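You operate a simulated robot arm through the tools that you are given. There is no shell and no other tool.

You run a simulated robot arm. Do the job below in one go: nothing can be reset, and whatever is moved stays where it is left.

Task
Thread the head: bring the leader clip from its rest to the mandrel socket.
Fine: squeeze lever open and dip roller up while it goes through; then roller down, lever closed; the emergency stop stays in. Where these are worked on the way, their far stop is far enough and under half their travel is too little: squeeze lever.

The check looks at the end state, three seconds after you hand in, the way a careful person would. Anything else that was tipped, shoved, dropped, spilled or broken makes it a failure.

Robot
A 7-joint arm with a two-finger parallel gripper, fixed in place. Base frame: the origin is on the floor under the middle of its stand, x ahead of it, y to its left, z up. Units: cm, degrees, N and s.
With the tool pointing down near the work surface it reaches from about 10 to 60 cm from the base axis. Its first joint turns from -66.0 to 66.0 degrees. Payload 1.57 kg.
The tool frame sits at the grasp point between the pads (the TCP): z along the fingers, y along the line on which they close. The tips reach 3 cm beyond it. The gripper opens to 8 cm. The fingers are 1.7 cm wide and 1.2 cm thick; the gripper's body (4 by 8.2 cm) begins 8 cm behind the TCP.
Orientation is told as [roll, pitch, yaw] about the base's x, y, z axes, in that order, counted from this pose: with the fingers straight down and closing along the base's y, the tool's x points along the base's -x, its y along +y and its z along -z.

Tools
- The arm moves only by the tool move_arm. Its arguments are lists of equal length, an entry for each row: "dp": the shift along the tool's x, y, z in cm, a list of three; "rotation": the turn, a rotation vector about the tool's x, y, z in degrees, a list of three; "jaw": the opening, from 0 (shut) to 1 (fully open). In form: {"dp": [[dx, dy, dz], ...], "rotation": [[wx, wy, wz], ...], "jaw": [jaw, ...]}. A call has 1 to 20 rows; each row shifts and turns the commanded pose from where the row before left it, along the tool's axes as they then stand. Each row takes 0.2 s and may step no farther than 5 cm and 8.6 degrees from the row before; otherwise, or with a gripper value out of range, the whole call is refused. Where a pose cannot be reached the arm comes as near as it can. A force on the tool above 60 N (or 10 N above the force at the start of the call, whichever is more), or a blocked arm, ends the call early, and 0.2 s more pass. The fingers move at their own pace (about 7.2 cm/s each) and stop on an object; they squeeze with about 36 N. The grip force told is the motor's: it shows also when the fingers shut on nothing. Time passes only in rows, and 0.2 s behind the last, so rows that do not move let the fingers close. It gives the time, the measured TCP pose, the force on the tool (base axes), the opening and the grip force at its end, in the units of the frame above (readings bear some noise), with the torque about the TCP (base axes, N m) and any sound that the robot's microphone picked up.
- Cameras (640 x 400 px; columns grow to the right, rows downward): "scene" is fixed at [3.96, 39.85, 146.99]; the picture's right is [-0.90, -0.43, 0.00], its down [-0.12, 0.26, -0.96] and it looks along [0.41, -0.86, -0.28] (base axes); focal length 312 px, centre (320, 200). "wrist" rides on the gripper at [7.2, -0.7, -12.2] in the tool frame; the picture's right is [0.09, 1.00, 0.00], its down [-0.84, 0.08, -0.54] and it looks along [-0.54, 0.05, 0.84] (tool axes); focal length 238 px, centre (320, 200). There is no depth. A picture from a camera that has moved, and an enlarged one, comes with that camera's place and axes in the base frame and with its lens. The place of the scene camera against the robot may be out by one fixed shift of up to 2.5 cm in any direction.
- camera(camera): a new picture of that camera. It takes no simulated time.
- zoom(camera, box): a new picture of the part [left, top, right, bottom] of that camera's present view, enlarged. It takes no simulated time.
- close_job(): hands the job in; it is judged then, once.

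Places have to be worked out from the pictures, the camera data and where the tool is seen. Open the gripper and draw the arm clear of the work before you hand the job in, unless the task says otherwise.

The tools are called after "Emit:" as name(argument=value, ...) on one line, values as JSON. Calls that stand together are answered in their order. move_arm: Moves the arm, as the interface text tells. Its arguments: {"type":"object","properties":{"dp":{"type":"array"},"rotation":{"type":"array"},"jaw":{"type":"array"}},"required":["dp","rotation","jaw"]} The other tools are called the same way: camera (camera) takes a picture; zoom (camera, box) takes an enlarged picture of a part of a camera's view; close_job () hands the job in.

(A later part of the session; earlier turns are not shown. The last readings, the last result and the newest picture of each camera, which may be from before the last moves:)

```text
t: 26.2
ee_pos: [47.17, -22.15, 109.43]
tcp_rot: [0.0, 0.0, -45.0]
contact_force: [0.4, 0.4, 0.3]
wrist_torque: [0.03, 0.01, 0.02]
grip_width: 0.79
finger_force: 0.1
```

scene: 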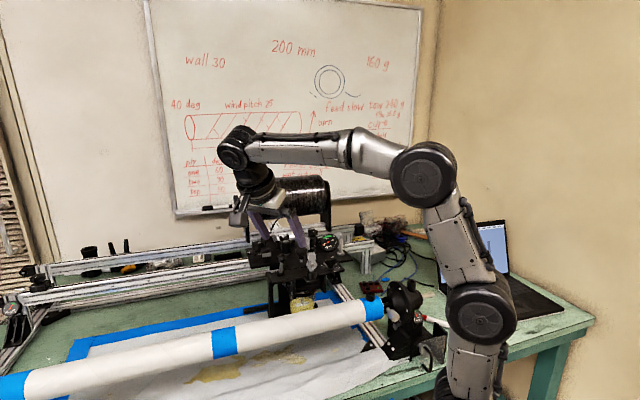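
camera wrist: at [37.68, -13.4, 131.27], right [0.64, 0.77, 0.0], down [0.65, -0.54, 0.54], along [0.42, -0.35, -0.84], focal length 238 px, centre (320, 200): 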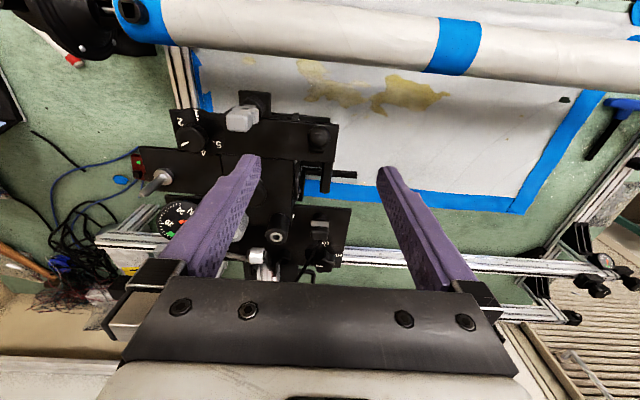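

The jaw has shut to 0.8 cm: the ball slipped out. I look at where the lever stayed.

Emit:
zoom(camera="wrist", box=[220, 80, 420, 240])

Emit:
zoom(camera="scene", box=[230, 190, 350, 290])

```text
2.50 times, centred on (320, 160) of wrist
camera zoom: at [41.63, -17.57, 121.57], right [0.64, 0.77, 0.0], down [0.65, -0.54, 0.54], along [0.42, -0.35, -0.84], focal length 596 px, centre (320, 300)
```

zoom: 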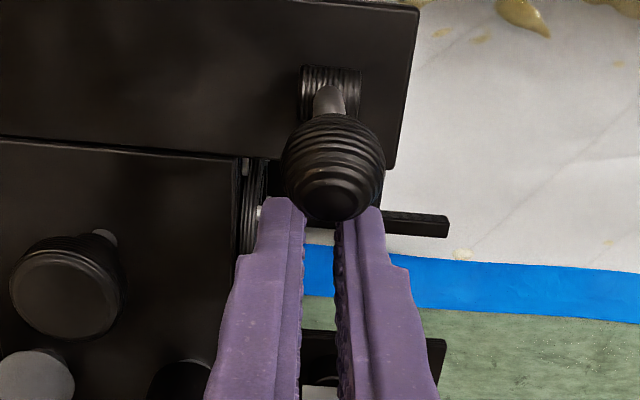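

```text
4.00 times, centred on (290, 240) of scene
camera zoom: at [3.96, 39.85, 146.99], right [-0.9, -0.43, 0.0], down [-0.12, 0.26, -0.96], along [0.41, -0.86, -0.28], focal length 1248 px, centre (440, 40)
```

zoom: 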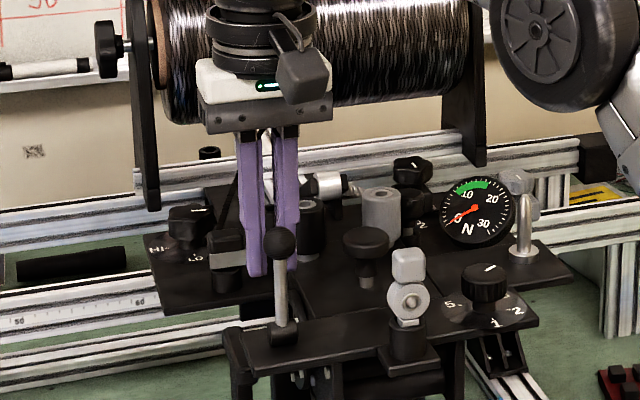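

The lever now stands about vertical (ball near f 46, z 110). I lift over it, come down on the mandrel side of the ball with closed fingers, and will push it on toward its far stop.

Emit:
move_arm(dp=[[0, 0, -3.5], [0, 0, -3.5], [3.3, 0, 0], [3.4, 0, 0], [0, 0, 3.5], [0, 0, 3.5], [0, 0, 0]], rotation=[[0, 0, 0], [0, 0, 0], [0, 0, 0], [0, 0, 0], [0, 0, 0], [0, 0, 0], [0, 0, 0]], jaw=[0, 0, 0, 0, 0, 0, 0])

Emit:
zoom(camera="wrist", box=[220, 80, 420, 240])

Emit:
zoom(camera="scene", box=[230, 190, 350, 290])

```text
t: 27.8
ee_pos: [42.34, -17.24, 109.32]
tcp_rot: [0.1, 0.0, -45.1]
contact_force: [-0.4, 0.4, -0.8]
wrist_torque: [0.02, 0.03, 0.02]
grip_width: 0.0
finger_force: 21.6
```

```text
2.50 times, centred on (320, 160) of wrist
camera zoom: at [36.87, -12.71, 121.64], right [0.64, 0.77, 0.0], down [0.65, -0.54, 0.54], along [0.42, -0.35, -0.84], focal length 596 px, centre (320, 300)
```

zoom: 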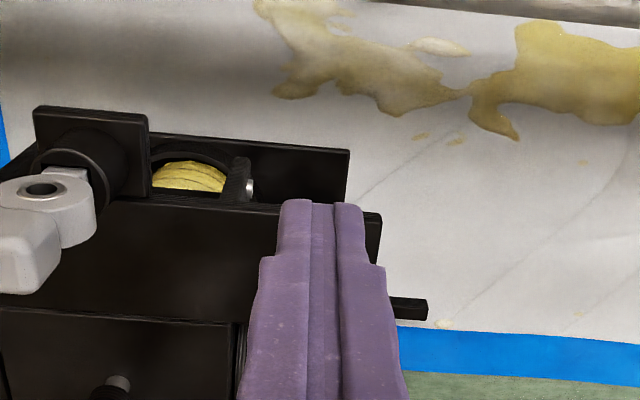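

```text
4.00 times, centred on (290, 240) of scene
camera zoom: at [3.96, 39.85, 146.99], right [-0.9, -0.43, 0.0], down [-0.12, 0.26, -0.96], along [0.41, -0.86, -0.28], focal length 1248 px, centre (440, 40)
```

zoom: 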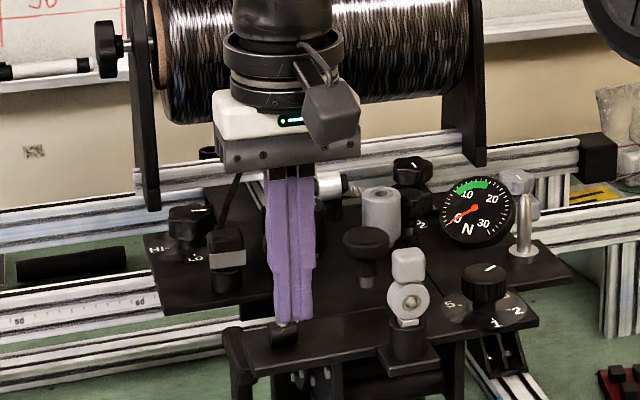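

Fingers are on the mandrel side of the ball, clear of everything. I push in +f in steps and read the force.

Emit:
move_arm(dp=[[-0.7, 0, 0], [-0.7, 0, 0], [-0.7, 0, 0], [-0.6, 0, 0], [-0.6, 0, 0], [-0.6, 0, 0.1], [0, 0, 0]], rotation=[[0, 0, 0], [0, 0, 0], [0, 0, 0], [0, 0, 0], [0, 0, 0], [0, 0, 0], [0, 0, 0]], jaw=[0, 0, 0, 0, 0, 0, 0])

```text
t: 29.4
ee_pos: [45.18, -20.13, 109.32]
tcp_rot: [0.0, 0.0, -45.0]
contact_force: [0.9, -0.5, -0.7]
wrist_torque: [0.0, -0.05, 0.02]
grip_width: 0.02
finger_force: 21.6
```

No contact force at f 46.2; I check where the lever is.

Emit:
zoom(camera="wrist", box=[220, 80, 420, 240])

Emit:
zoom(camera="scene", box=[230, 190, 350, 290])

```text
2.50 times, centred on (320, 160) of wrist
camera zoom: at [39.68, -15.51, 121.5], right [0.64, 0.77, 0.0], down [0.65, -0.54, 0.54], along [0.42, -0.35, -0.84], focal length 596 px, centre (320, 300)
```

zoom: 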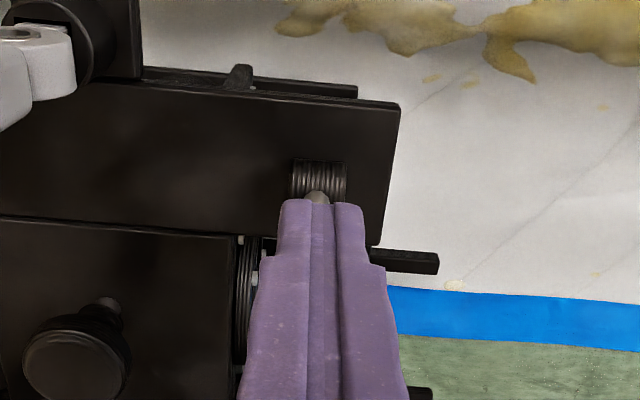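

```text
4.00 times, centred on (290, 240) of scene
camera zoom: at [3.96, 39.85, 146.99], right [-0.9, -0.43, 0.0], down [-0.12, 0.26, -0.96], along [0.41, -0.86, -0.28], focal length 1248 px, centre (440, 40)
```

zoom: 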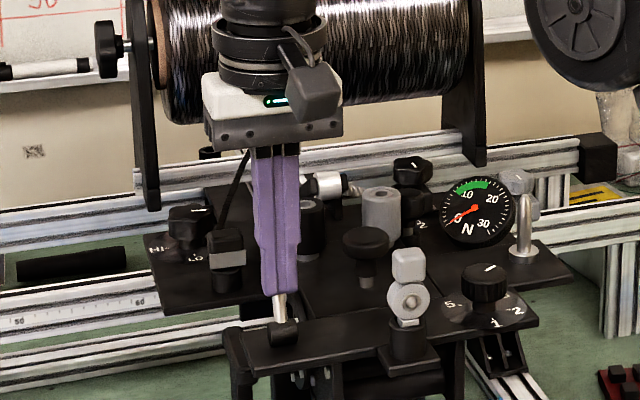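

The fingers hide the ball but the rod is now leaning behind them, so it moved with little force. I keep pushing along the arc.

Emit:
move_arm(dp=[[-0.6, 0, 0.1], [-0.6, 0, 0.2], [0, 0, 0]], rotation=[[0, 0, 0], [0, 0, 0], [0, 0, 0]], jaw=[0, 0, 0])

```text
t: 30.2
ee_pos: [45.51, -20.42, 109.12]
tcp_rot: [-0.1, 1.1, -44.9]
contact_force: [-35.6, 35.9, 19.6]
wrist_torque: [1.15, 0.79, -0.2]
grip_width: 0.0
finger_force: 21.1
```

Now it resists with 50 N: the far stop. I back off and look at where the lever stays.

Emit:
move_arm(dp=[[1.2, 0, -0.3], [2.5, 0, -1.0], [0, 0, -4.0], [2.0, 0, -3.0], [0, 0, 0]], rotation=[[0, 0, 0], [0, 0, 0], [0, 0, 0], [0, 0, 0], [0, 0, 0]], jaw=[0, 0, 0, 0, 0])

Emit:
zoom(camera="wrist", box=[220, 80, 420, 240])

Emit:
zoom(camera="scene", box=[230, 190, 350, 290])

```text
t: 31.4
ee_pos: [41.99, -16.98, 117.33]
tcp_rot: [-0.1, 0.0, -45.0]
contact_force: [0.5, -0.2, 1.4]
wrist_torque: [-0.01, -0.05, -0.01]
grip_width: 0.0
finger_force: 21.4
```

```text
2.50 times, centred on (320, 160) of wrist
camera zoom: at [36.53, -12.34, 129.55], right [0.64, 0.77, 0.0], down [0.65, -0.54, 0.54], along [0.42, -0.35, -0.84], focal length 596 px, centre (320, 300)
```

zoom: 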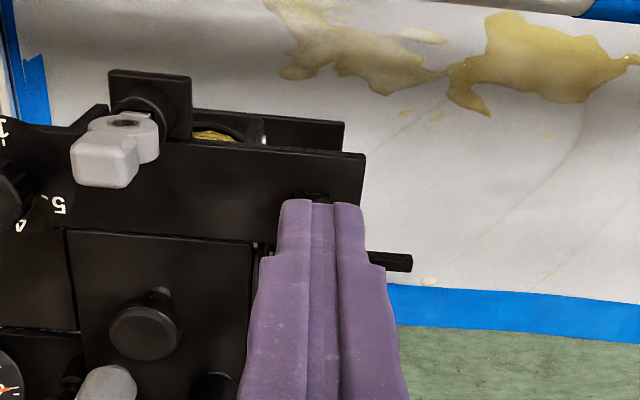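

```text
4.00 times, centred on (290, 240) of scene
camera zoom: at [3.96, 39.85, 146.99], right [-0.9, -0.43, 0.0], down [-0.12, 0.26, -0.96], along [0.41, -0.86, -0.28], focal length 1248 px, centre (440, 40)
```

zoom: 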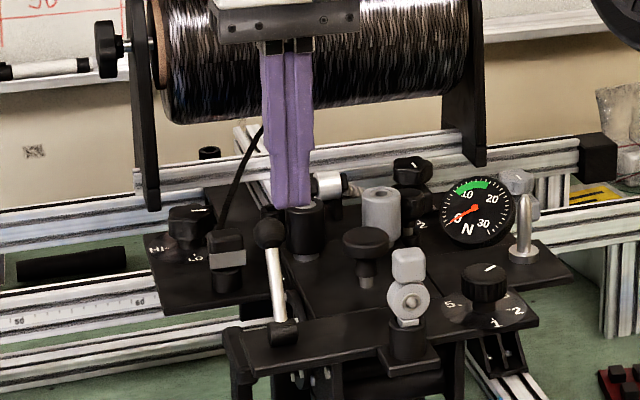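

The lever now leans about as far to the other side (roughly +28°), at its far stop. I open the jaw and move above the mushroom knob (est. 44.2, -29.8).

Emit:
move_arm(dp=[[0, 0, -1.5], [-3.53, -2.5, 0], [-3.53, -2.5, 0], [-3.53, -2.5, 0], [0, 0, 0], [0, 0, 0]], rotation=[[0, 0, 0], [0, 0, 0], [0, 0, 0], [0, 0, 0], [0, 0, 0], [0, 0, 0]], jaw=[0.5, 1, 1, 1, 1, 1])

Emit:
camera(camera="wrist")

Emit:
zoom(camera="wrist", box=[240, 80, 420, 220])

Emit:
zoom(camera="scene", box=[230, 190, 350, 290])

```text
t: 32.8
ee_pos: [44.07, -29.82, 118.84]
tcp_rot: [0.0, 0.0, -45.1]
contact_force: [-0.3, 0.5, -0.6]
wrist_torque: [0.01, 0.0, 0.0]
grip_width: 8.03
finger_force: 0.1
```

```text
taken
camera wrist: at [38.65, -25.15, 131.02], right [0.64, 0.77, 0.0], down [0.65, -0.54, 0.54], along [0.42, -0.35, -0.84], focal length 238 px, centre (320, 200)
```

wrist: 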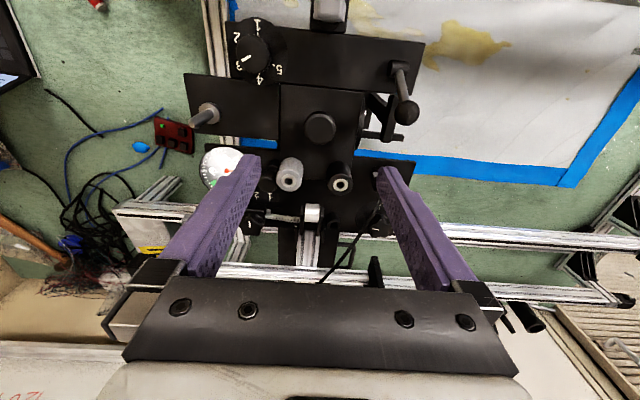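

```text
2.86 times, centred on (330, 150) of wrist
camera zoom: at [38.65, -25.15, 131.02], right [0.64, 0.77, 0.0], down [0.65, -0.54, 0.54], along [0.42, -0.35, -0.84], focal length 681 px, centre (291, 343)
```

zoom: 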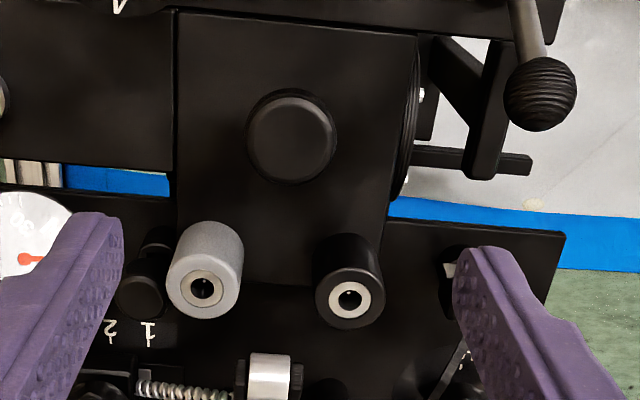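

```text
4.00 times, centred on (290, 240) of scene
camera zoom: at [3.97, 39.85, 146.99], right [-0.9, -0.43, 0.0], down [-0.12, 0.26, -0.96], along [0.41, -0.86, -0.28], focal length 1248 px, centre (440, 40)
```

zoom: 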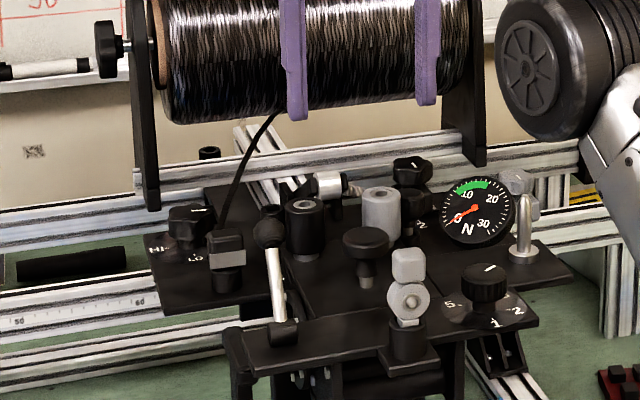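

The wrist view confirms the lever at about +29° (ball 47.4, -22.5, 109.2), mirror of where it began. The mushroom knob is centred under the tool, so I narrow the jaw and descend to TCP z 107 around it.

Emit:
move_arm(dp=[[0, 0, 0], [0, 0.1, 4.0], [0, 0, 4.0], [0, 0, 2.5], [0, 0, 1.3], [0, 0, 0]], rotation=[[0, 0, 0], [0, 0, 0], [0, 0, 0], [0, 0, 0], [0, 0, 0], [0, 0, 0]], jaw=[0.7, 0.7, 0.7, 0.7, 0.7, 0.7])

Emit:
zoom(camera="wrist", box=[220, 80, 420, 240])

Emit:
zoom(camera="scene", box=[260, 200, 360, 280])

```text
t: 34.2
ee_pos: [44.11, -29.67, 106.98]
tcp_rot: [0.0, 0.0, -45.0]
contact_force: [0.3, -0.8, -0.1]
wrist_torque: [-0.02, 0.02, -0.02]
grip_width: 5.59
finger_force: 0.1
```

```text
2.50 times, centred on (320, 160) of wrist
camera zoom: at [38.71, -25.07, 119.17], right [0.64, 0.77, 0.0], down [0.65, -0.54, 0.54], along [0.42, -0.35, -0.84], focal length 596 px, centre (320, 300)
```

zoom: 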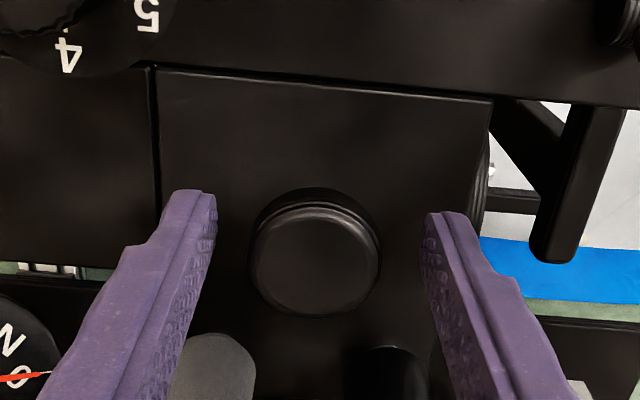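

```text
5.00 times, centred on (310, 240) of scene
camera zoom: at [3.96, 39.85, 146.99], right [-0.9, -0.43, 0.0], down [-0.12, 0.26, -0.96], along [0.41, -0.86, -0.28], focal length 1559 px, centre (370, 0)
```

zoom: 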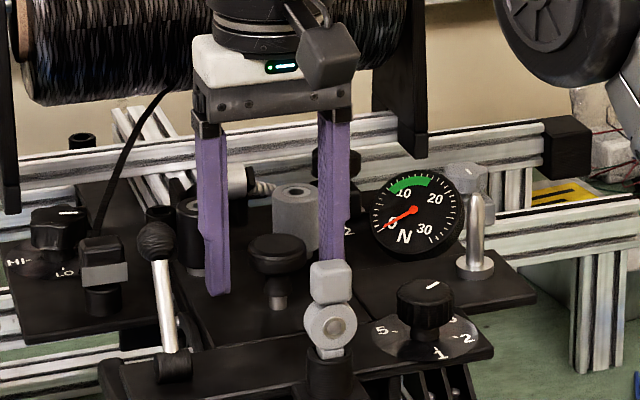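

The knob's disc lies between the pads, 0.1–1.7 cm below the TCP. I go 0.4 cm lower and close on it.

Emit:
move_arm(dp=[[0, 0, 0.4], [0, 0, 0], [0, 0, 0], [0, 0, 0], [0, 0, 0]], rotation=[[0, 0, 0], [0, 0, 0], [0, 0, 0], [0, 0, 0], [0, 0, 0]], jaw=[0.6, 0.45, 0.3, 0.25, 0.25])

Emit:
zoom(camera="scene", box=[260, 200, 360, 280])

```text
t: 35.4
ee_pos: [44.07, -29.76, 106.59]
tcp_rot: [0.0, 0.0, -45.1]
contact_force: [-4.4, -7.2, -0.6]
wrist_torque: [-0.17, 0.2, -0.09]
grip_width: 3.29
finger_force: 40.9
```

```text
5.00 times, centred on (310, 240) of scene
camera zoom: at [3.95, 39.83, 147.0], right [-0.9, -0.43, 0.0], down [-0.12, 0.26, -0.96], along [0.41, -0.86, -0.28], focal length 1559 px, centre (370, 0)
```

zoom: 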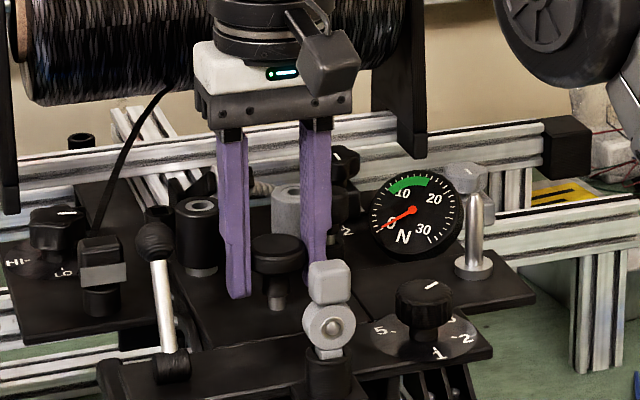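

Gripped at 3.29 cm, the disc's diameter. I recentre slightly and pull up in small steps.

Emit:
move_arm(dp=[[0, -0.1, 0], [0, 0, -0.4], [0, 0, -0.4], [0, 0, 0]], rotation=[[0, 0, 0], [0, 0, 0], [0, 0, 0], [0, 0, 0]], jaw=[0.25, 0.25, 0.25, 0.25])

```text
t: 36.4
ee_pos: [44.22, -29.72, 107.4]
tcp_rot: [0.0, 0.0, -45.0]
contact_force: [-1.9, -2.0, -2.5]
wrist_torque: [0.0, -0.01, 0.03]
grip_width: 3.29
finger_force: 41.2
```

It rises with only 2.5 N; I lift further and check whether the knob comes with the pads.

Emit:
move_arm(dp=[[0, 0, -0.5], [0, 0, -0.5], [0, 0, -0.5], [0, 0, 0]], rotation=[[0, 0, 0], [0, 0, 0], [0, 0, 0], [0, 0, 0]], jaw=[0.25, 0.25, 0.25, 0.25])

Emit:
zoom(camera="scene", box=[260, 200, 360, 280])

```text
t: 37.4
ee_pos: [44.11, -29.79, 108.98]
tcp_rot: [0.1, 0.1, -45.1]
contact_force: [-1.0, 2.7, -0.9]
wrist_torque: [0.09, 0.05, 0.04]
grip_width: 3.29
finger_force: 41.1
```

```text
5.00 times, centred on (310, 240) of scene
camera zoom: at [3.96, 39.85, 146.99], right [-0.9, -0.43, 0.0], down [-0.12, 0.26, -0.96], along [0.41, -0.86, -0.28], focal length 1559 px, centre (370, 0)
```

zoom: 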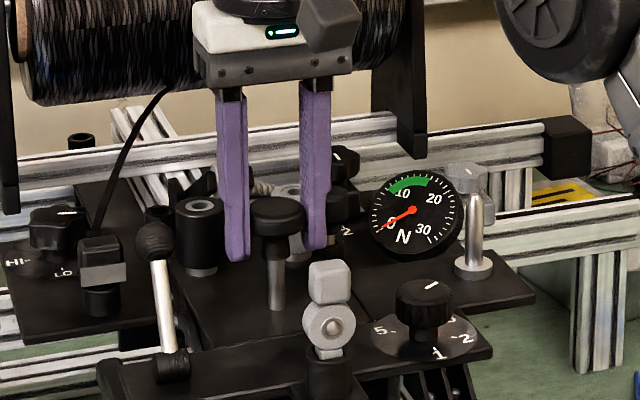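

The knob rises with the rod. I keep lifting until the top stop shows in the force.

Emit:
move_arm(dp=[[0, 0, -0.5], [0, 0, -0.5], [0, 0, -0.5], [0, 0, 0]], rotation=[[0, 0, 0], [0, 0, 0], [0, 0, 0], [0, 0, 0]], jaw=[0.25, 0.25, 0.25, 0.25])

```text
t: 38.4
ee_pos: [44.15, -29.64, 110.42]
tcp_rot: [0.0, -0.1, -45.0]
contact_force: [0.2, 5.1, -3.0]
wrist_torque: [0.17, 0.09, 0.02]
grip_width: 3.27
finger_force: 41.4
```

Still free at 3.8 cm of lift; I continue in small steps.

Emit:
move_arm(dp=[[0, 0, -0.4], [0, 0, -0.4], [0, 0, 0]], rotation=[[0, 0, 0], [0, 0, 0], [0, 0, 0]], jaw=[0.25, 0.25, 0.25])

Emit:
zoom(camera="scene", box=[260, 200, 360, 280])

```text
t: 39.2
ee_pos: [44.09, -29.66, 111.17]
tcp_rot: [0.0, 0.0, -45.0]
contact_force: [-2.4, 6.5, -2.6]
wrist_torque: [0.0, -0.02, 0.03]
grip_width: 3.31
finger_force: 41.1
```

```text
5.00 times, centred on (310, 240) of scene
camera zoom: at [3.96, 39.86, 146.99], right [-0.9, -0.43, 0.0], down [-0.12, 0.26, -0.96], along [0.41, -0.86, -0.28], focal length 1559 px, centre (370, 0)
```

zoom: 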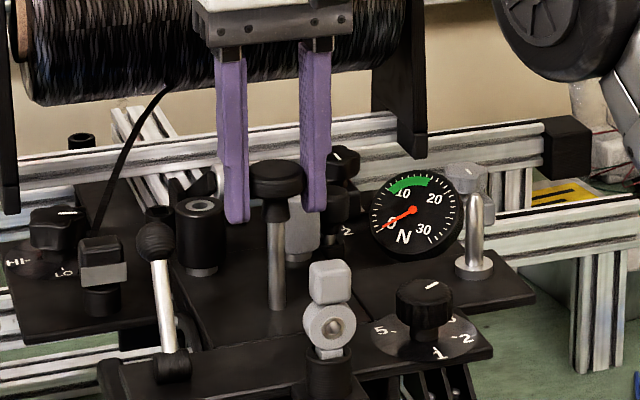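

It is now about 4.6 cm up and still free; I continue carefully toward the stop.

Emit:
move_arm(dp=[[0, 0, -0.4], [0, 0, -0.4], [0, 0, 0]], rotation=[[0, 0, 0], [0, 0, 0], [0, 0, 0]], jaw=[0.25, 0.25, 0.25])

```text
t: 40.0
ee_pos: [44.17, -29.74, 112.01]
tcp_rot: [0.0, 0.1, -44.9]
contact_force: [-2.4, 6.8, -3.6]
wrist_torque: [0.2, 0.12, -0.01]
grip_width: 3.29
finger_force: 40.7
```

Emit:
move_arm(dp=[[0, 0, -0.4], [0, 0, -0.4], [0, 0, 0]], rotation=[[0, 0, 0], [0, 0, 0], [0, 0, 0]], jaw=[0.25, 0.25, 0.25])

Emit:
zoom(camera="scene", box=[260, 200, 360, 280])

```text
t: 40.8
ee_pos: [44.14, -29.82, 112.8]
tcp_rot: [0.0, 0.0, -44.9]
contact_force: [-3.0, 3.0, -3.1]
wrist_torque: [0.15, 0.14, -0.03]
grip_width: 3.28
finger_force: 41.1
```

```text
5.00 times, centred on (310, 240) of scene
camera zoom: at [3.96, 39.86, 146.99], right [-0.9, -0.43, 0.0], down [-0.12, 0.26, -0.96], along [0.41, -0.86, -0.28], focal length 1559 px, centre (370, 0)
```

zoom: 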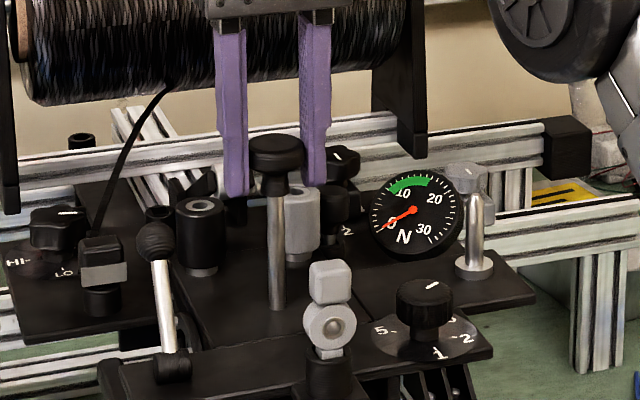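

The knob is 6.2 cm up and still moving freely with about 3 N. I continue until it meets its stop.

Emit:
move_arm(dp=[[0, 0, -0.4], [0, 0, -0.4], [0, 0, 0]], rotation=[[0, 0, 0], [0, 0, 0], [0, 0, 0]], jaw=[0.25, 0.25, 0.25])

Emit:
zoom(camera="scene", box=[260, 200, 360, 320])

```text
t: 41.6
ee_pos: [44.08, -29.83, 113.63]
tcp_rot: [0.0, 0.0, -45.0]
contact_force: [-3.2, 2.8, -1.9]
wrist_torque: [0.04, 0.06, -0.02]
grip_width: 3.29
finger_force: 41.4
```

```text
3.33 times, centred on (310, 260) of scene
camera zoom: at [3.96, 39.85, 146.99], right [-0.9, -0.43, 0.0], down [-0.12, 0.26, -0.96], along [0.41, -0.86, -0.28], focal length 1040 px, centre (353, 0)
```

zoom: 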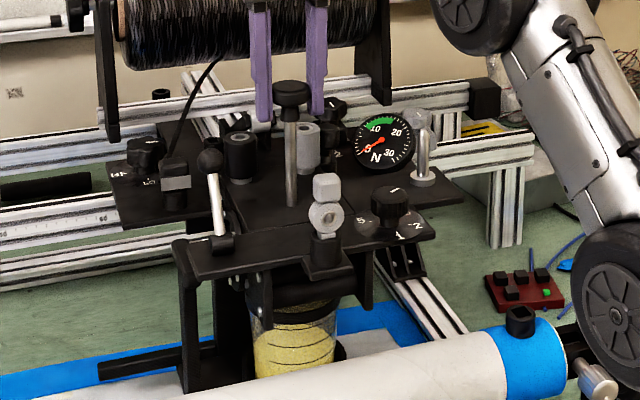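

At 7 cm up; the pot no longer shows the roller in the resin. I continue gently to feel for the stop.

Emit:
move_arm(dp=[[0, 0, -0.3], [0, 0, -0.3], [0, 0, 0]], rotation=[[0, 0, 0], [0, 0, 0], [0, 0, 0]], jaw=[0.25, 0.25, 0.25])

```text
t: 42.4
ee_pos: [44.14, -29.74, 114.24]
tcp_rot: [0.0, 0.0, -45.1]
contact_force: [0.4, -1.9, -3.3]
wrist_torque: [0.06, 0.06, 0.02]
grip_width: 3.31
finger_force: 41.5
```

No stop yet at 7.6 cm. Before going on I lower it a little to see whether the 3 N is weight or friction, so I know if it would stay up when released.

Emit:
move_arm(dp=[[0, 0, 0.3], [0, 0, 0.3], [0, 0, 0]], rotation=[[0, 0, 0], [0, 0, 0], [0, 0, 0]], jaw=[0.25, 0.25, 0.25])

Emit:
camera(camera="wrist")

Emit:
zoom(camera="wrist", box=[260, 90, 380, 200])

Emit:
zoom(camera="scene", box=[285, 215, 325, 265])

```text
t: 43.2
ee_pos: [44.16, -29.78, 113.66]
tcp_rot: [0.0, 0.0, -45.0]
contact_force: [-3.4, 0.3, 2.7]
wrist_torque: [-0.36, -0.42, -0.04]
grip_width: 3.3
finger_force: 41.0
```

```text
taken
camera wrist: at [38.64, -25.13, 125.9], right [0.64, 0.77, 0.0], down [0.65, -0.54, 0.54], along [0.42, -0.35, -0.84], focal length 238 px, centre (320, 200)
```

wrist: 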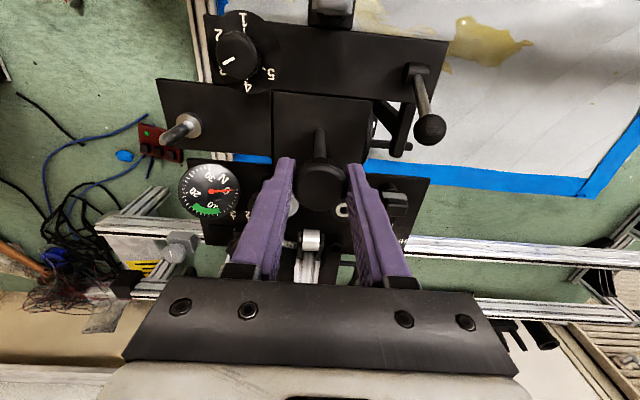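

```text
3.64 times, centred on (320, 145) of wrist
camera zoom: at [38.64, -25.13, 125.9], right [0.64, 0.77, 0.0], down [0.65, -0.54, 0.54], along [0.42, -0.35, -0.84], focal length 867 px, centre (320, 400)
```

zoom: 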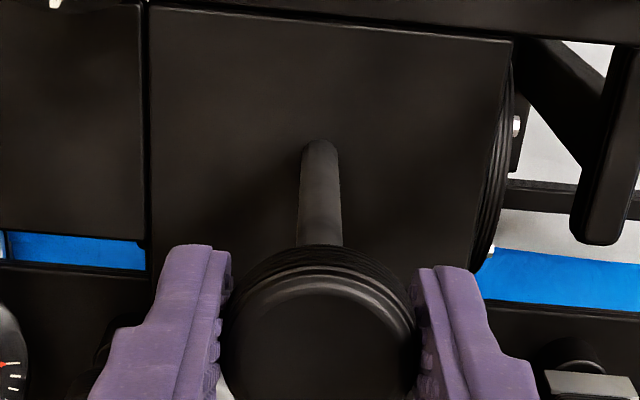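

```text
8.00 times, centred on (305, 240) of scene
camera zoom: at [3.95, 39.85, 146.99], right [-0.9, -0.43, 0.0], down [-0.12, 0.26, -0.96], along [0.41, -0.86, -0.28], focal length 2495 px, centre (440, -120)
```

zoom: 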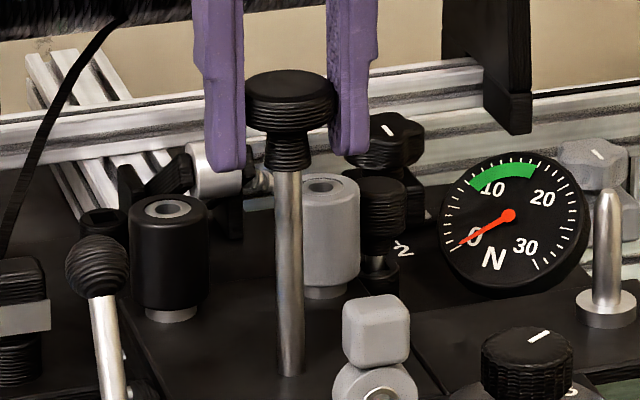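

The force changes sign (2.7 N going down), so it is friction and the knob will stay where left. I go on up to find the stop.

Emit:
move_arm(dp=[[0, 0, -0.5], [0, 0, -0.4], [0, 0, -0.4], [0, 0, 0]], rotation=[[0, 0, 0], [0, 0, 0], [0, 0, 0], [0, 0, 0]], jaw=[0.25, 0.25, 0.25, 0.25])

```text
t: 44.2
ee_pos: [44.13, -29.68, 114.9]
tcp_rot: [0.0, 0.1, -45.0]
contact_force: [1.0, 0.9, -2.9]
wrist_torque: [0.48, 0.44, 0.01]
grip_width: 3.28
finger_force: 41.3
```

Still only friction at 8.3 cm; I continue with small steps.

Emit:
move_arm(dp=[[0, 0, -0.4], [0, 0, -0.4], [0, 0, -0.4], [0, 0, 0]], rotation=[[0, 0, 0], [0, 0, 0], [0, 0, 0], [0, 0, 0]], jaw=[0.25, 0.25, 0.25, 0.25])

Emit:
zoom(camera="scene", box=[260, 200, 360, 320])

```text
t: 45.2
ee_pos: [44.09, -29.81, 116.09]
tcp_rot: [0.0, 0.0, -45.0]
contact_force: [-0.8, 3.7, -3.4]
wrist_torque: [0.17, 0.11, 0.05]
grip_width: 3.32
finger_force: 41.1
```

```text
3.33 times, centred on (310, 260) of scene
camera zoom: at [3.97, 39.86, 146.99], right [-0.9, -0.43, 0.0], down [-0.12, 0.26, -0.96], along [0.41, -0.86, -0.28], focal length 1040 px, centre (353, 0)
```

zoom: 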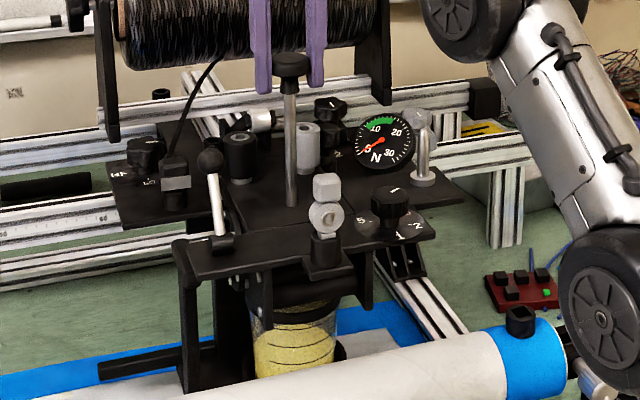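

The knob has followed the pads 9.5 cm with no slip. I keep raising toward its top stop.

Emit:
move_arm(dp=[[0, 0, -0.4], [0, 0, -0.4], [0, 0, -0.4], [0, 0, 0]], rotation=[[0, 0, 0], [0, 0, 0], [0, 0, 0], [0, 0, 0]], jaw=[0.25, 0.25, 0.25, 0.25])

```text
t: 46.2
ee_pos: [44.17, -29.7, 117.37]
tcp_rot: [0.1, -0.1, -45.1]
contact_force: [0.7, 0.7, -2.1]
wrist_torque: [0.03, 0.02, 0.0]
grip_width: 3.29
finger_force: 40.9
```

The torque readings dropped; I look to see whether the rod is still guided in the plate.

Emit:
zoom(camera="scene", box=[260, 190, 360, 320])

Emit:
zoom(camera="wrist", box=[260, 60, 380, 180])

Emit:
zoom(camera="scene", box=[280, 270, 340, 320])

```text
3.08 times, centred on (310, 255) of scene
camera zoom: at [3.97, 39.85, 146.99], right [-0.9, -0.43, 0.0], down [-0.12, 0.26, -0.96], along [0.41, -0.86, -0.28], focal length 960 px, centre (351, 31)
```

zoom: 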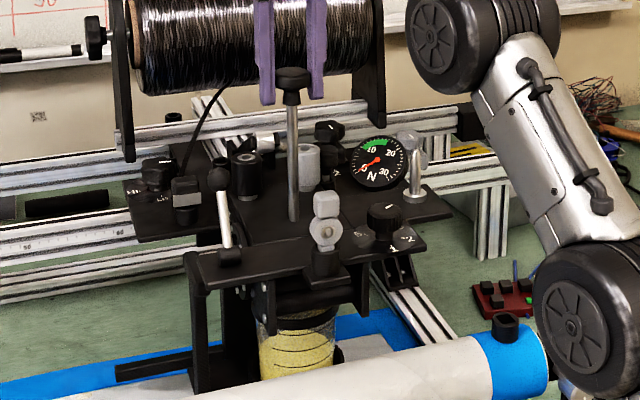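

```text
3.33 times, centred on (320, 120) of wrist
camera zoom: at [38.65, -25.15, 129.53], right [0.64, 0.77, 0.0], down [0.65, -0.54, 0.54], along [0.42, -0.35, -0.84], focal length 794 px, centre (320, 467)
```

zoom: 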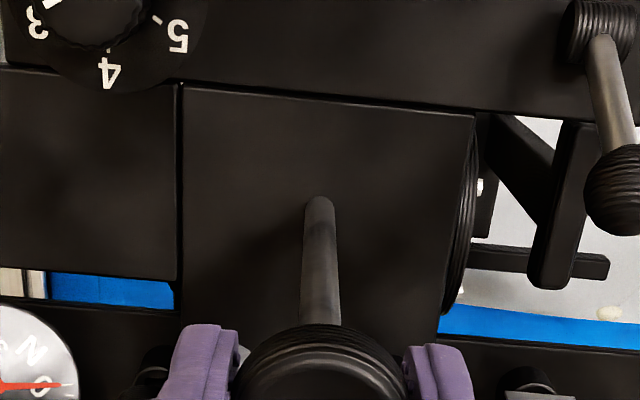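

```text
8.00 times, centred on (310, 295) of scene
camera zoom: at [3.97, 39.85, 146.99], right [-0.9, -0.43, 0.0], down [-0.12, 0.26, -0.96], along [0.41, -0.86, -0.28], focal length 2495 px, centre (400, -560)
```

zoom: 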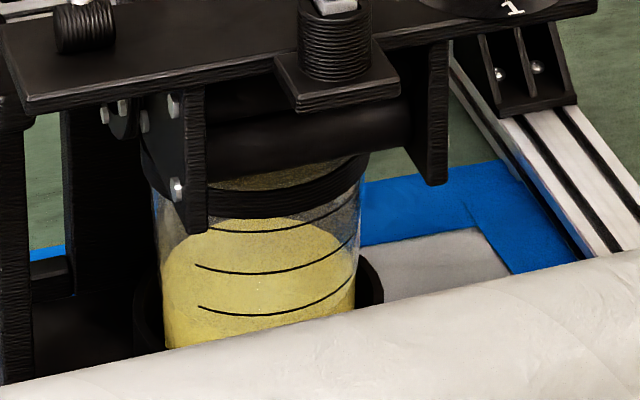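

The rod is still in the plate and the roller is out of the resin. I continue in small steps to find the stop.

Emit:
move_arm(dp=[[0, 0, -0.3], [0, 0, -0.3], [0, 0, -0.3], [0, 0, 0]], rotation=[[0, 0, 0], [0, 0, 0], [0, 0, 0], [0, 0, 0]], jaw=[0.25, 0.25, 0.25, 0.25])

Emit:
zoom(camera="scene", box=[260, 190, 360, 320])

```text
t: 47.2
ee_pos: [44.15, -29.76, 117.74]
tcp_rot: [-0.1, 0.8, -45.0]
contact_force: [-3.8, 2.0, -34.4]
wrist_torque: [0.16, 0.17, 0.03]
grip_width: 3.3
finger_force: 41.0
```

```text
3.08 times, centred on (310, 255) of scene
camera zoom: at [4.0, 39.82, 147.0], right [-0.9, -0.43, 0.0], down [-0.12, 0.26, -0.96], along [0.41, -0.86, -0.29], focal length 960 px, centre (351, 31)
```

zoom: 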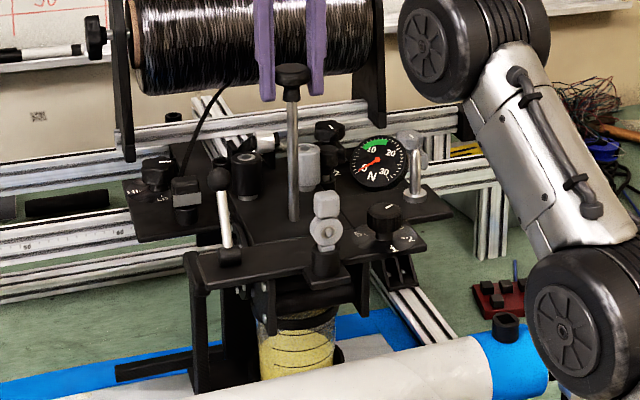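

The top stop is reached at 11 cm of lift (34 N). I relax the pull, open the jaw, and rise clear of the knob.

Emit:
move_arm(dp=[[0, 0, 0.4], [0, 0, 0], [0, 0, 0], [0, 0, 0], [0, 0, 0], [0, 0, -3.0], [0, 0, -3.0], [0, 0, 0]], rotation=[[0, 0, 0], [0, 0, 0], [0, 0, 0], [0, 0, 0], [0, 0, 0], [0, 0, 0], [0, 0, 0], [0, 0, 0]], jaw=[0.25, 0.25, 0.7, 0.7, 0.7, 0.7, 0.7, 0.7])

Emit:
zoom(camera="scene", box=[260, 190, 360, 320])

Emit:
camera(camera="wrist")

```text
t: 49.0
ee_pos: [41.64, -28.04, 121.39]
tcp_rot: [0.1, 0.0, -45.0]
contact_force: [-1.0, 0.3, 0.1]
wrist_torque: [0.01, -0.01, -0.02]
grip_width: 5.58
finger_force: 0.0
out of reach, approached as far as the arm can: row 6, 7
```

```text
3.08 times, centred on (310, 255) of scene
camera zoom: at [3.96, 39.85, 146.99], right [-0.9, -0.43, 0.0], down [-0.12, 0.26, -0.96], along [0.41, -0.86, -0.28], focal length 960 px, centre (351, 31)
```

zoom: 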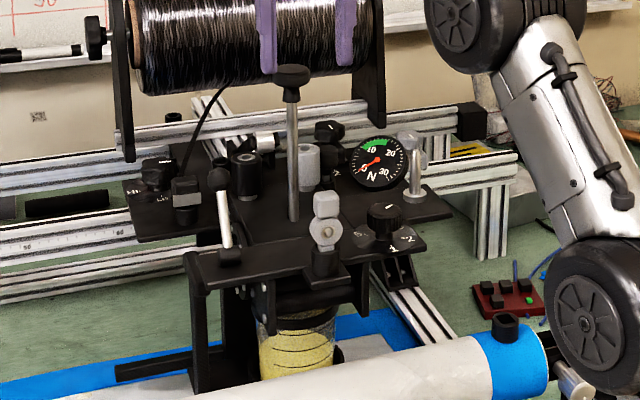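

```text
taken
camera wrist: at [36.12, -23.48, 133.55], right [0.64, 0.77, 0.0], down [0.65, -0.54, 0.54], along [0.42, -0.35, -0.84], focal length 238 px, centre (320, 200)
```

wrist: 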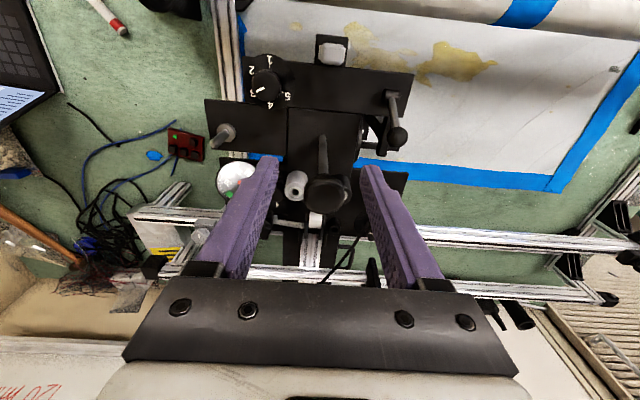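

The knob stays up at its stop. The arm reaches only about 50 cm at this height, so the clip (62 cm out) will need an outward tilt. I first draw back toward the base and shift over to the clip's side.

Emit:
move_arm(dp=[[3.5, 0, 0], [3.5, 0, 0], [0, 4.0, 0], [0, 4.0, 0], [0, 2.5, 0], [0, 0, 0]], rotation=[[0, 0, 0], [0, 0, 0], [0, 0, 0], [0, 0, 0], [0, 0, 0], [0, 0, 0]], jaw=[0.6, 0.6, 0.6, 0.6, 0.6, 0.6])

```text
t: 50.4
ee_pos: [44.08, -15.61, 121.35]
tcp_rot: [-0.1, 0.1, -45.1]
contact_force: [-0.5, -0.3, 1.1]
wrist_torque: [-0.03, -0.02, 0.0]
grip_width: 4.79
finger_force: 0.1
```

Pose is at f 42.2, l 20.1, z 121.4. I tilt 15° outward and glide over toward the clip, staying well above the lever ball.

Emit:
move_arm(dp=[[0, 0, 0], [0, 0, 0], [-2.64, -0.23, 3.0], [-2.64, -0.23, 3.0], [-2.64, -0.23, 3.0], [-2.64, -0.23, 3.0], [0, 0, 0]], rotation=[[0, -7.5, 0], [0, -7.5, 0], [0, 0, 0], [0, 0, 0], [0, 0, 0], [0, 0, 0], [0, 0, 0]], jaw=[0.6, 0.6, 0.6, 0.6, 0.6, 0.6, 0.6])

Emit:
camera(camera="wrist")

Emit:
zoom(camera="wrist", box=[240, 90, 400, 210])

Emit:
zoom(camera="scene", box=[230, 180, 350, 280])

```text
t: 52.0
ee_pos: [52.97, -25.75, 112.31]
tcp_rot: [0.0, -15.0, -45.0]
contact_force: [-1.0, 0.8, -0.8]
wrist_torque: [0.01, -0.01, 0.02]
grip_width: 4.8
finger_force: 0.0
```

```text
taken
camera wrist: at [45.37, -19.15, 122.31], right [0.64, 0.77, -0.02], down [0.53, -0.42, 0.74], along [0.56, -0.49, -0.67], focal length 238 px, centre (320, 200)
```

wrist: 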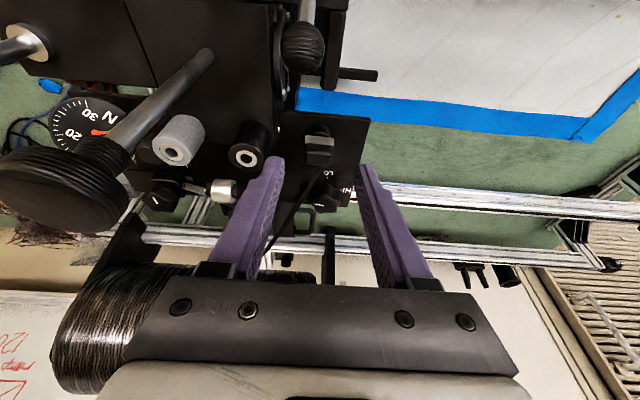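

```text
3.33 times, centred on (320, 150) of wrist
camera zoom: at [45.37, -19.15, 122.31], right [0.64, 0.77, -0.02], down [0.53, -0.42, 0.74], along [0.56, -0.49, -0.67], focal length 794 px, centre (320, 367)
```

zoom: 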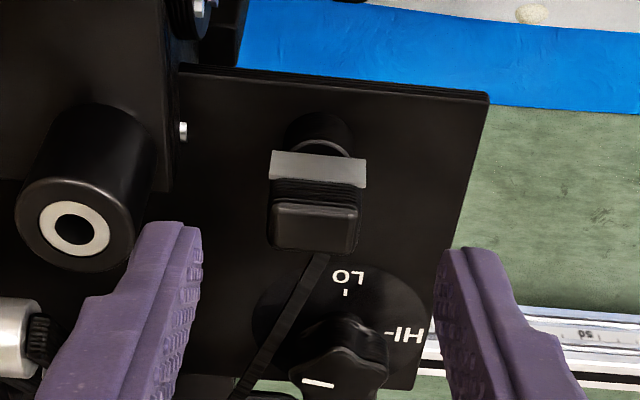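

```text
4.00 times, centred on (290, 230) of scene
camera zoom: at [3.97, 39.85, 146.99], right [-0.9, -0.43, 0.0], down [-0.12, 0.26, -0.96], along [0.41, -0.86, -0.28], focal length 1248 px, centre (440, 80)
```

zoom: 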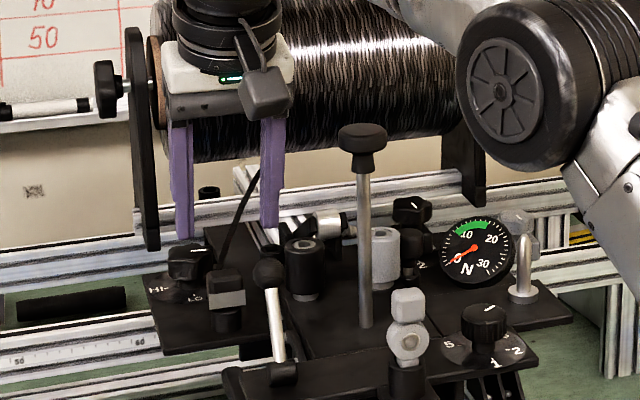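

The clip's top is at about (55.5, -28.4, 104.5), in line with the tool's l position, and the arm reaches it. I tilt to 22.5° for reach margin, narrow the jaw to 4 cm, and approach along the tool axis, stopping 2 cm short.

Emit:
move_arm(dp=[[0, 0, 0], [0, 0, 0], [0, 0, 2.0], [0, 0, 2.0], [-0.1, 0, 2.0], [0, 0, 0]], rotation=[[0, -7.5, 0], [0, 0, 0], [0, 0, 0], [0, 0, 0], [0, 0, 0], [0, 0, 0]], jaw=[0.5, 0.5, 0.5, 0.5, 0.5, 0.5])

Emit:
camera(camera="wrist")

Emit:
zoom(camera="wrist", box=[250, 110, 390, 220])

Emit:
zoom(camera="scene", box=[230, 200, 320, 280])

```text
t: 53.4
ee_pos: [54.69, -27.44, 107.01]
tcp_rot: [0.0, -22.6, -45.0]
contact_force: [-0.3, 0.0, 0.6]
wrist_torque: [0.03, -0.02, 0.02]
grip_width: 4.0
finger_force: 0.1
```

```text
taken
camera wrist: at [46.21, -19.96, 115.48], right [0.64, 0.76, -0.04], down [0.45, -0.35, 0.82], along [0.62, -0.55, -0.57], focal length 238 px, centre (320, 200)
```

wrist: 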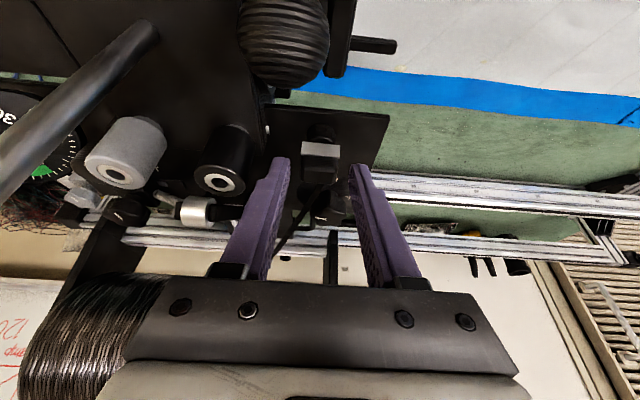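

```text
3.64 times, centred on (320, 165) of wrist
camera zoom: at [46.21, -19.96, 115.48], right [0.64, 0.76, -0.04], down [0.45, -0.35, 0.82], along [0.62, -0.55, -0.57], focal length 867 px, centre (320, 327)
```

zoom: 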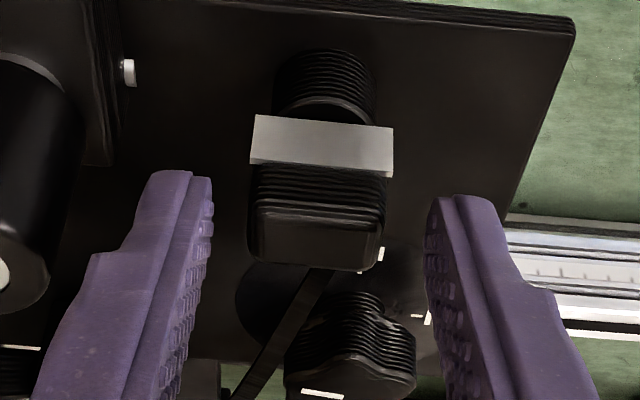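

```text
5.00 times, centred on (275, 240) of scene
camera zoom: at [3.96, 39.85, 146.99], right [-0.9, -0.43, 0.0], down [-0.12, 0.26, -0.96], along [0.41, -0.86, -0.28], focal length 1559 px, centre (545, 0)
```

zoom: 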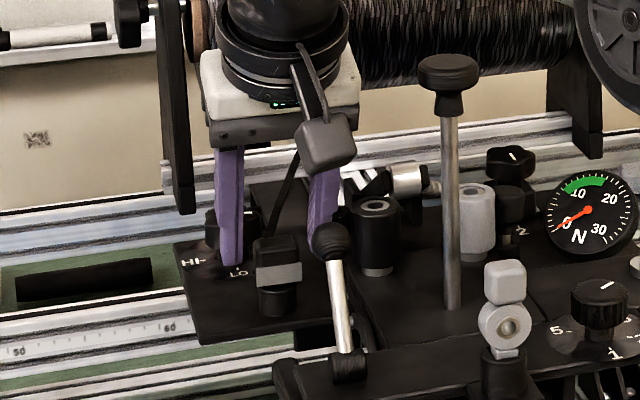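

The block's top sits on the tool axis about 2.3 cm beyond the TCP, well between the pads. I advance the last 2 cm and close.

Emit:
move_arm(dp=[[0.1, -0.05, 1.0], [0.1, -0.05, 1.0], [0, 0, 0], [0, 0, 0], [0, 0, 0], [0, 0, 0]], rotation=[[0, 0, 0], [0, 0, 0], [0, 0, 0], [0, 0, 0], [0, 0, 0], [0, 0, 0]], jaw=[0.5, 0.5, 0.5, 0.35, 0.2, 0.2])

Emit:
zoom(camera="wrist", box=[250, 110, 390, 220])

Emit:
zoom(camera="scene", box=[230, 200, 320, 280])

```text
t: 54.8
ee_pos: [55.02, -28.0, 105.05]
tcp_rot: [0.1, -22.5, -45.0]
contact_force: [2.7, 1.7, -1.2]
wrist_torque: [0.07, -0.14, 0.03]
grip_width: 2.42
finger_force: 35.8
```

```text
3.64 times, centred on (320, 165) of wrist
camera zoom: at [46.58, -20.44, 113.56], right [0.64, 0.76, -0.03], down [0.45, -0.35, 0.82], along [0.62, -0.54, -0.57], focal length 867 px, centre (320, 327)
```

zoom: 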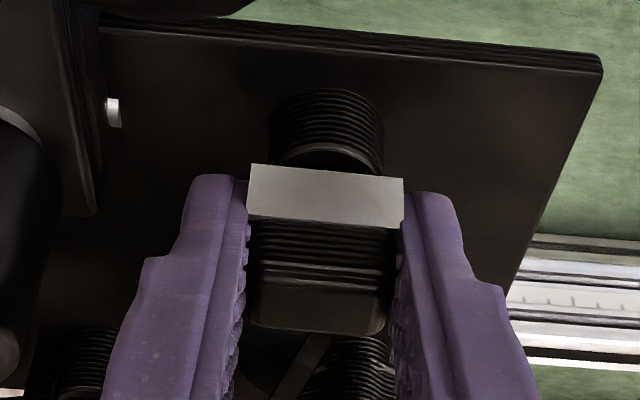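

```text
5.00 times, centred on (275, 240) of scene
camera zoom: at [3.98, 39.85, 146.99], right [-0.9, -0.43, 0.0], down [-0.12, 0.26, -0.96], along [0.41, -0.86, -0.28], focal length 1559 px, centre (545, 0)
```

zoom: 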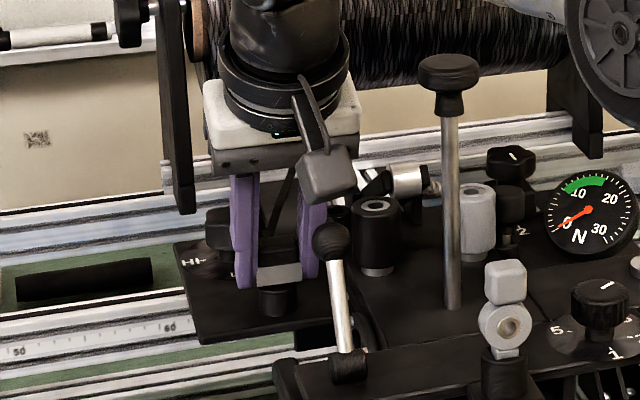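

The clip is gripped at 2.42 cm on its block. I lift straight up a little and read the force.

Emit:
move_arm(dp=[[-0.19, 0, -0.46], [-0.19, 0, -0.46], [0, 0, 0]], rotation=[[0, 0, 0], [0, 0, 0], [0, 0, 0]], jaw=[0.2, 0.2, 0.2])

Emit:
zoom(camera="wrist", box=[250, 110, 390, 220])

```text
t: 55.6
ee_pos: [54.92, -28.02, 106.14]
tcp_rot: [-0.1, -22.5, -45.0]
contact_force: [-0.1, 0.5, 0.3]
wrist_torque: [0.01, 0.02, -0.04]
grip_width: 2.44
finger_force: 36.4
```

```text
3.64 times, centred on (320, 165) of wrist
camera zoom: at [46.51, -20.46, 114.59], right [0.64, 0.76, -0.04], down [0.45, -0.35, 0.82], along [0.62, -0.55, -0.57], focal length 867 px, centre (320, 327)
```

zoom: 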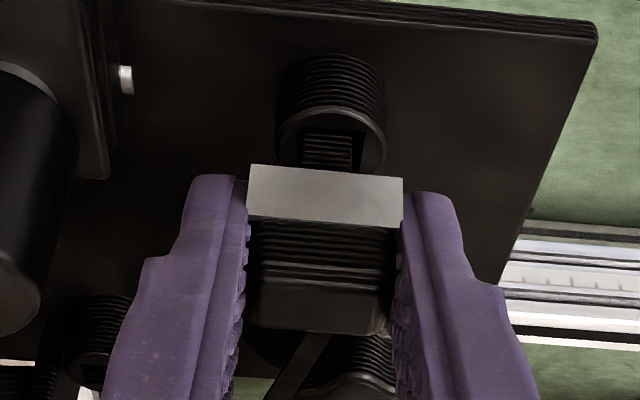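

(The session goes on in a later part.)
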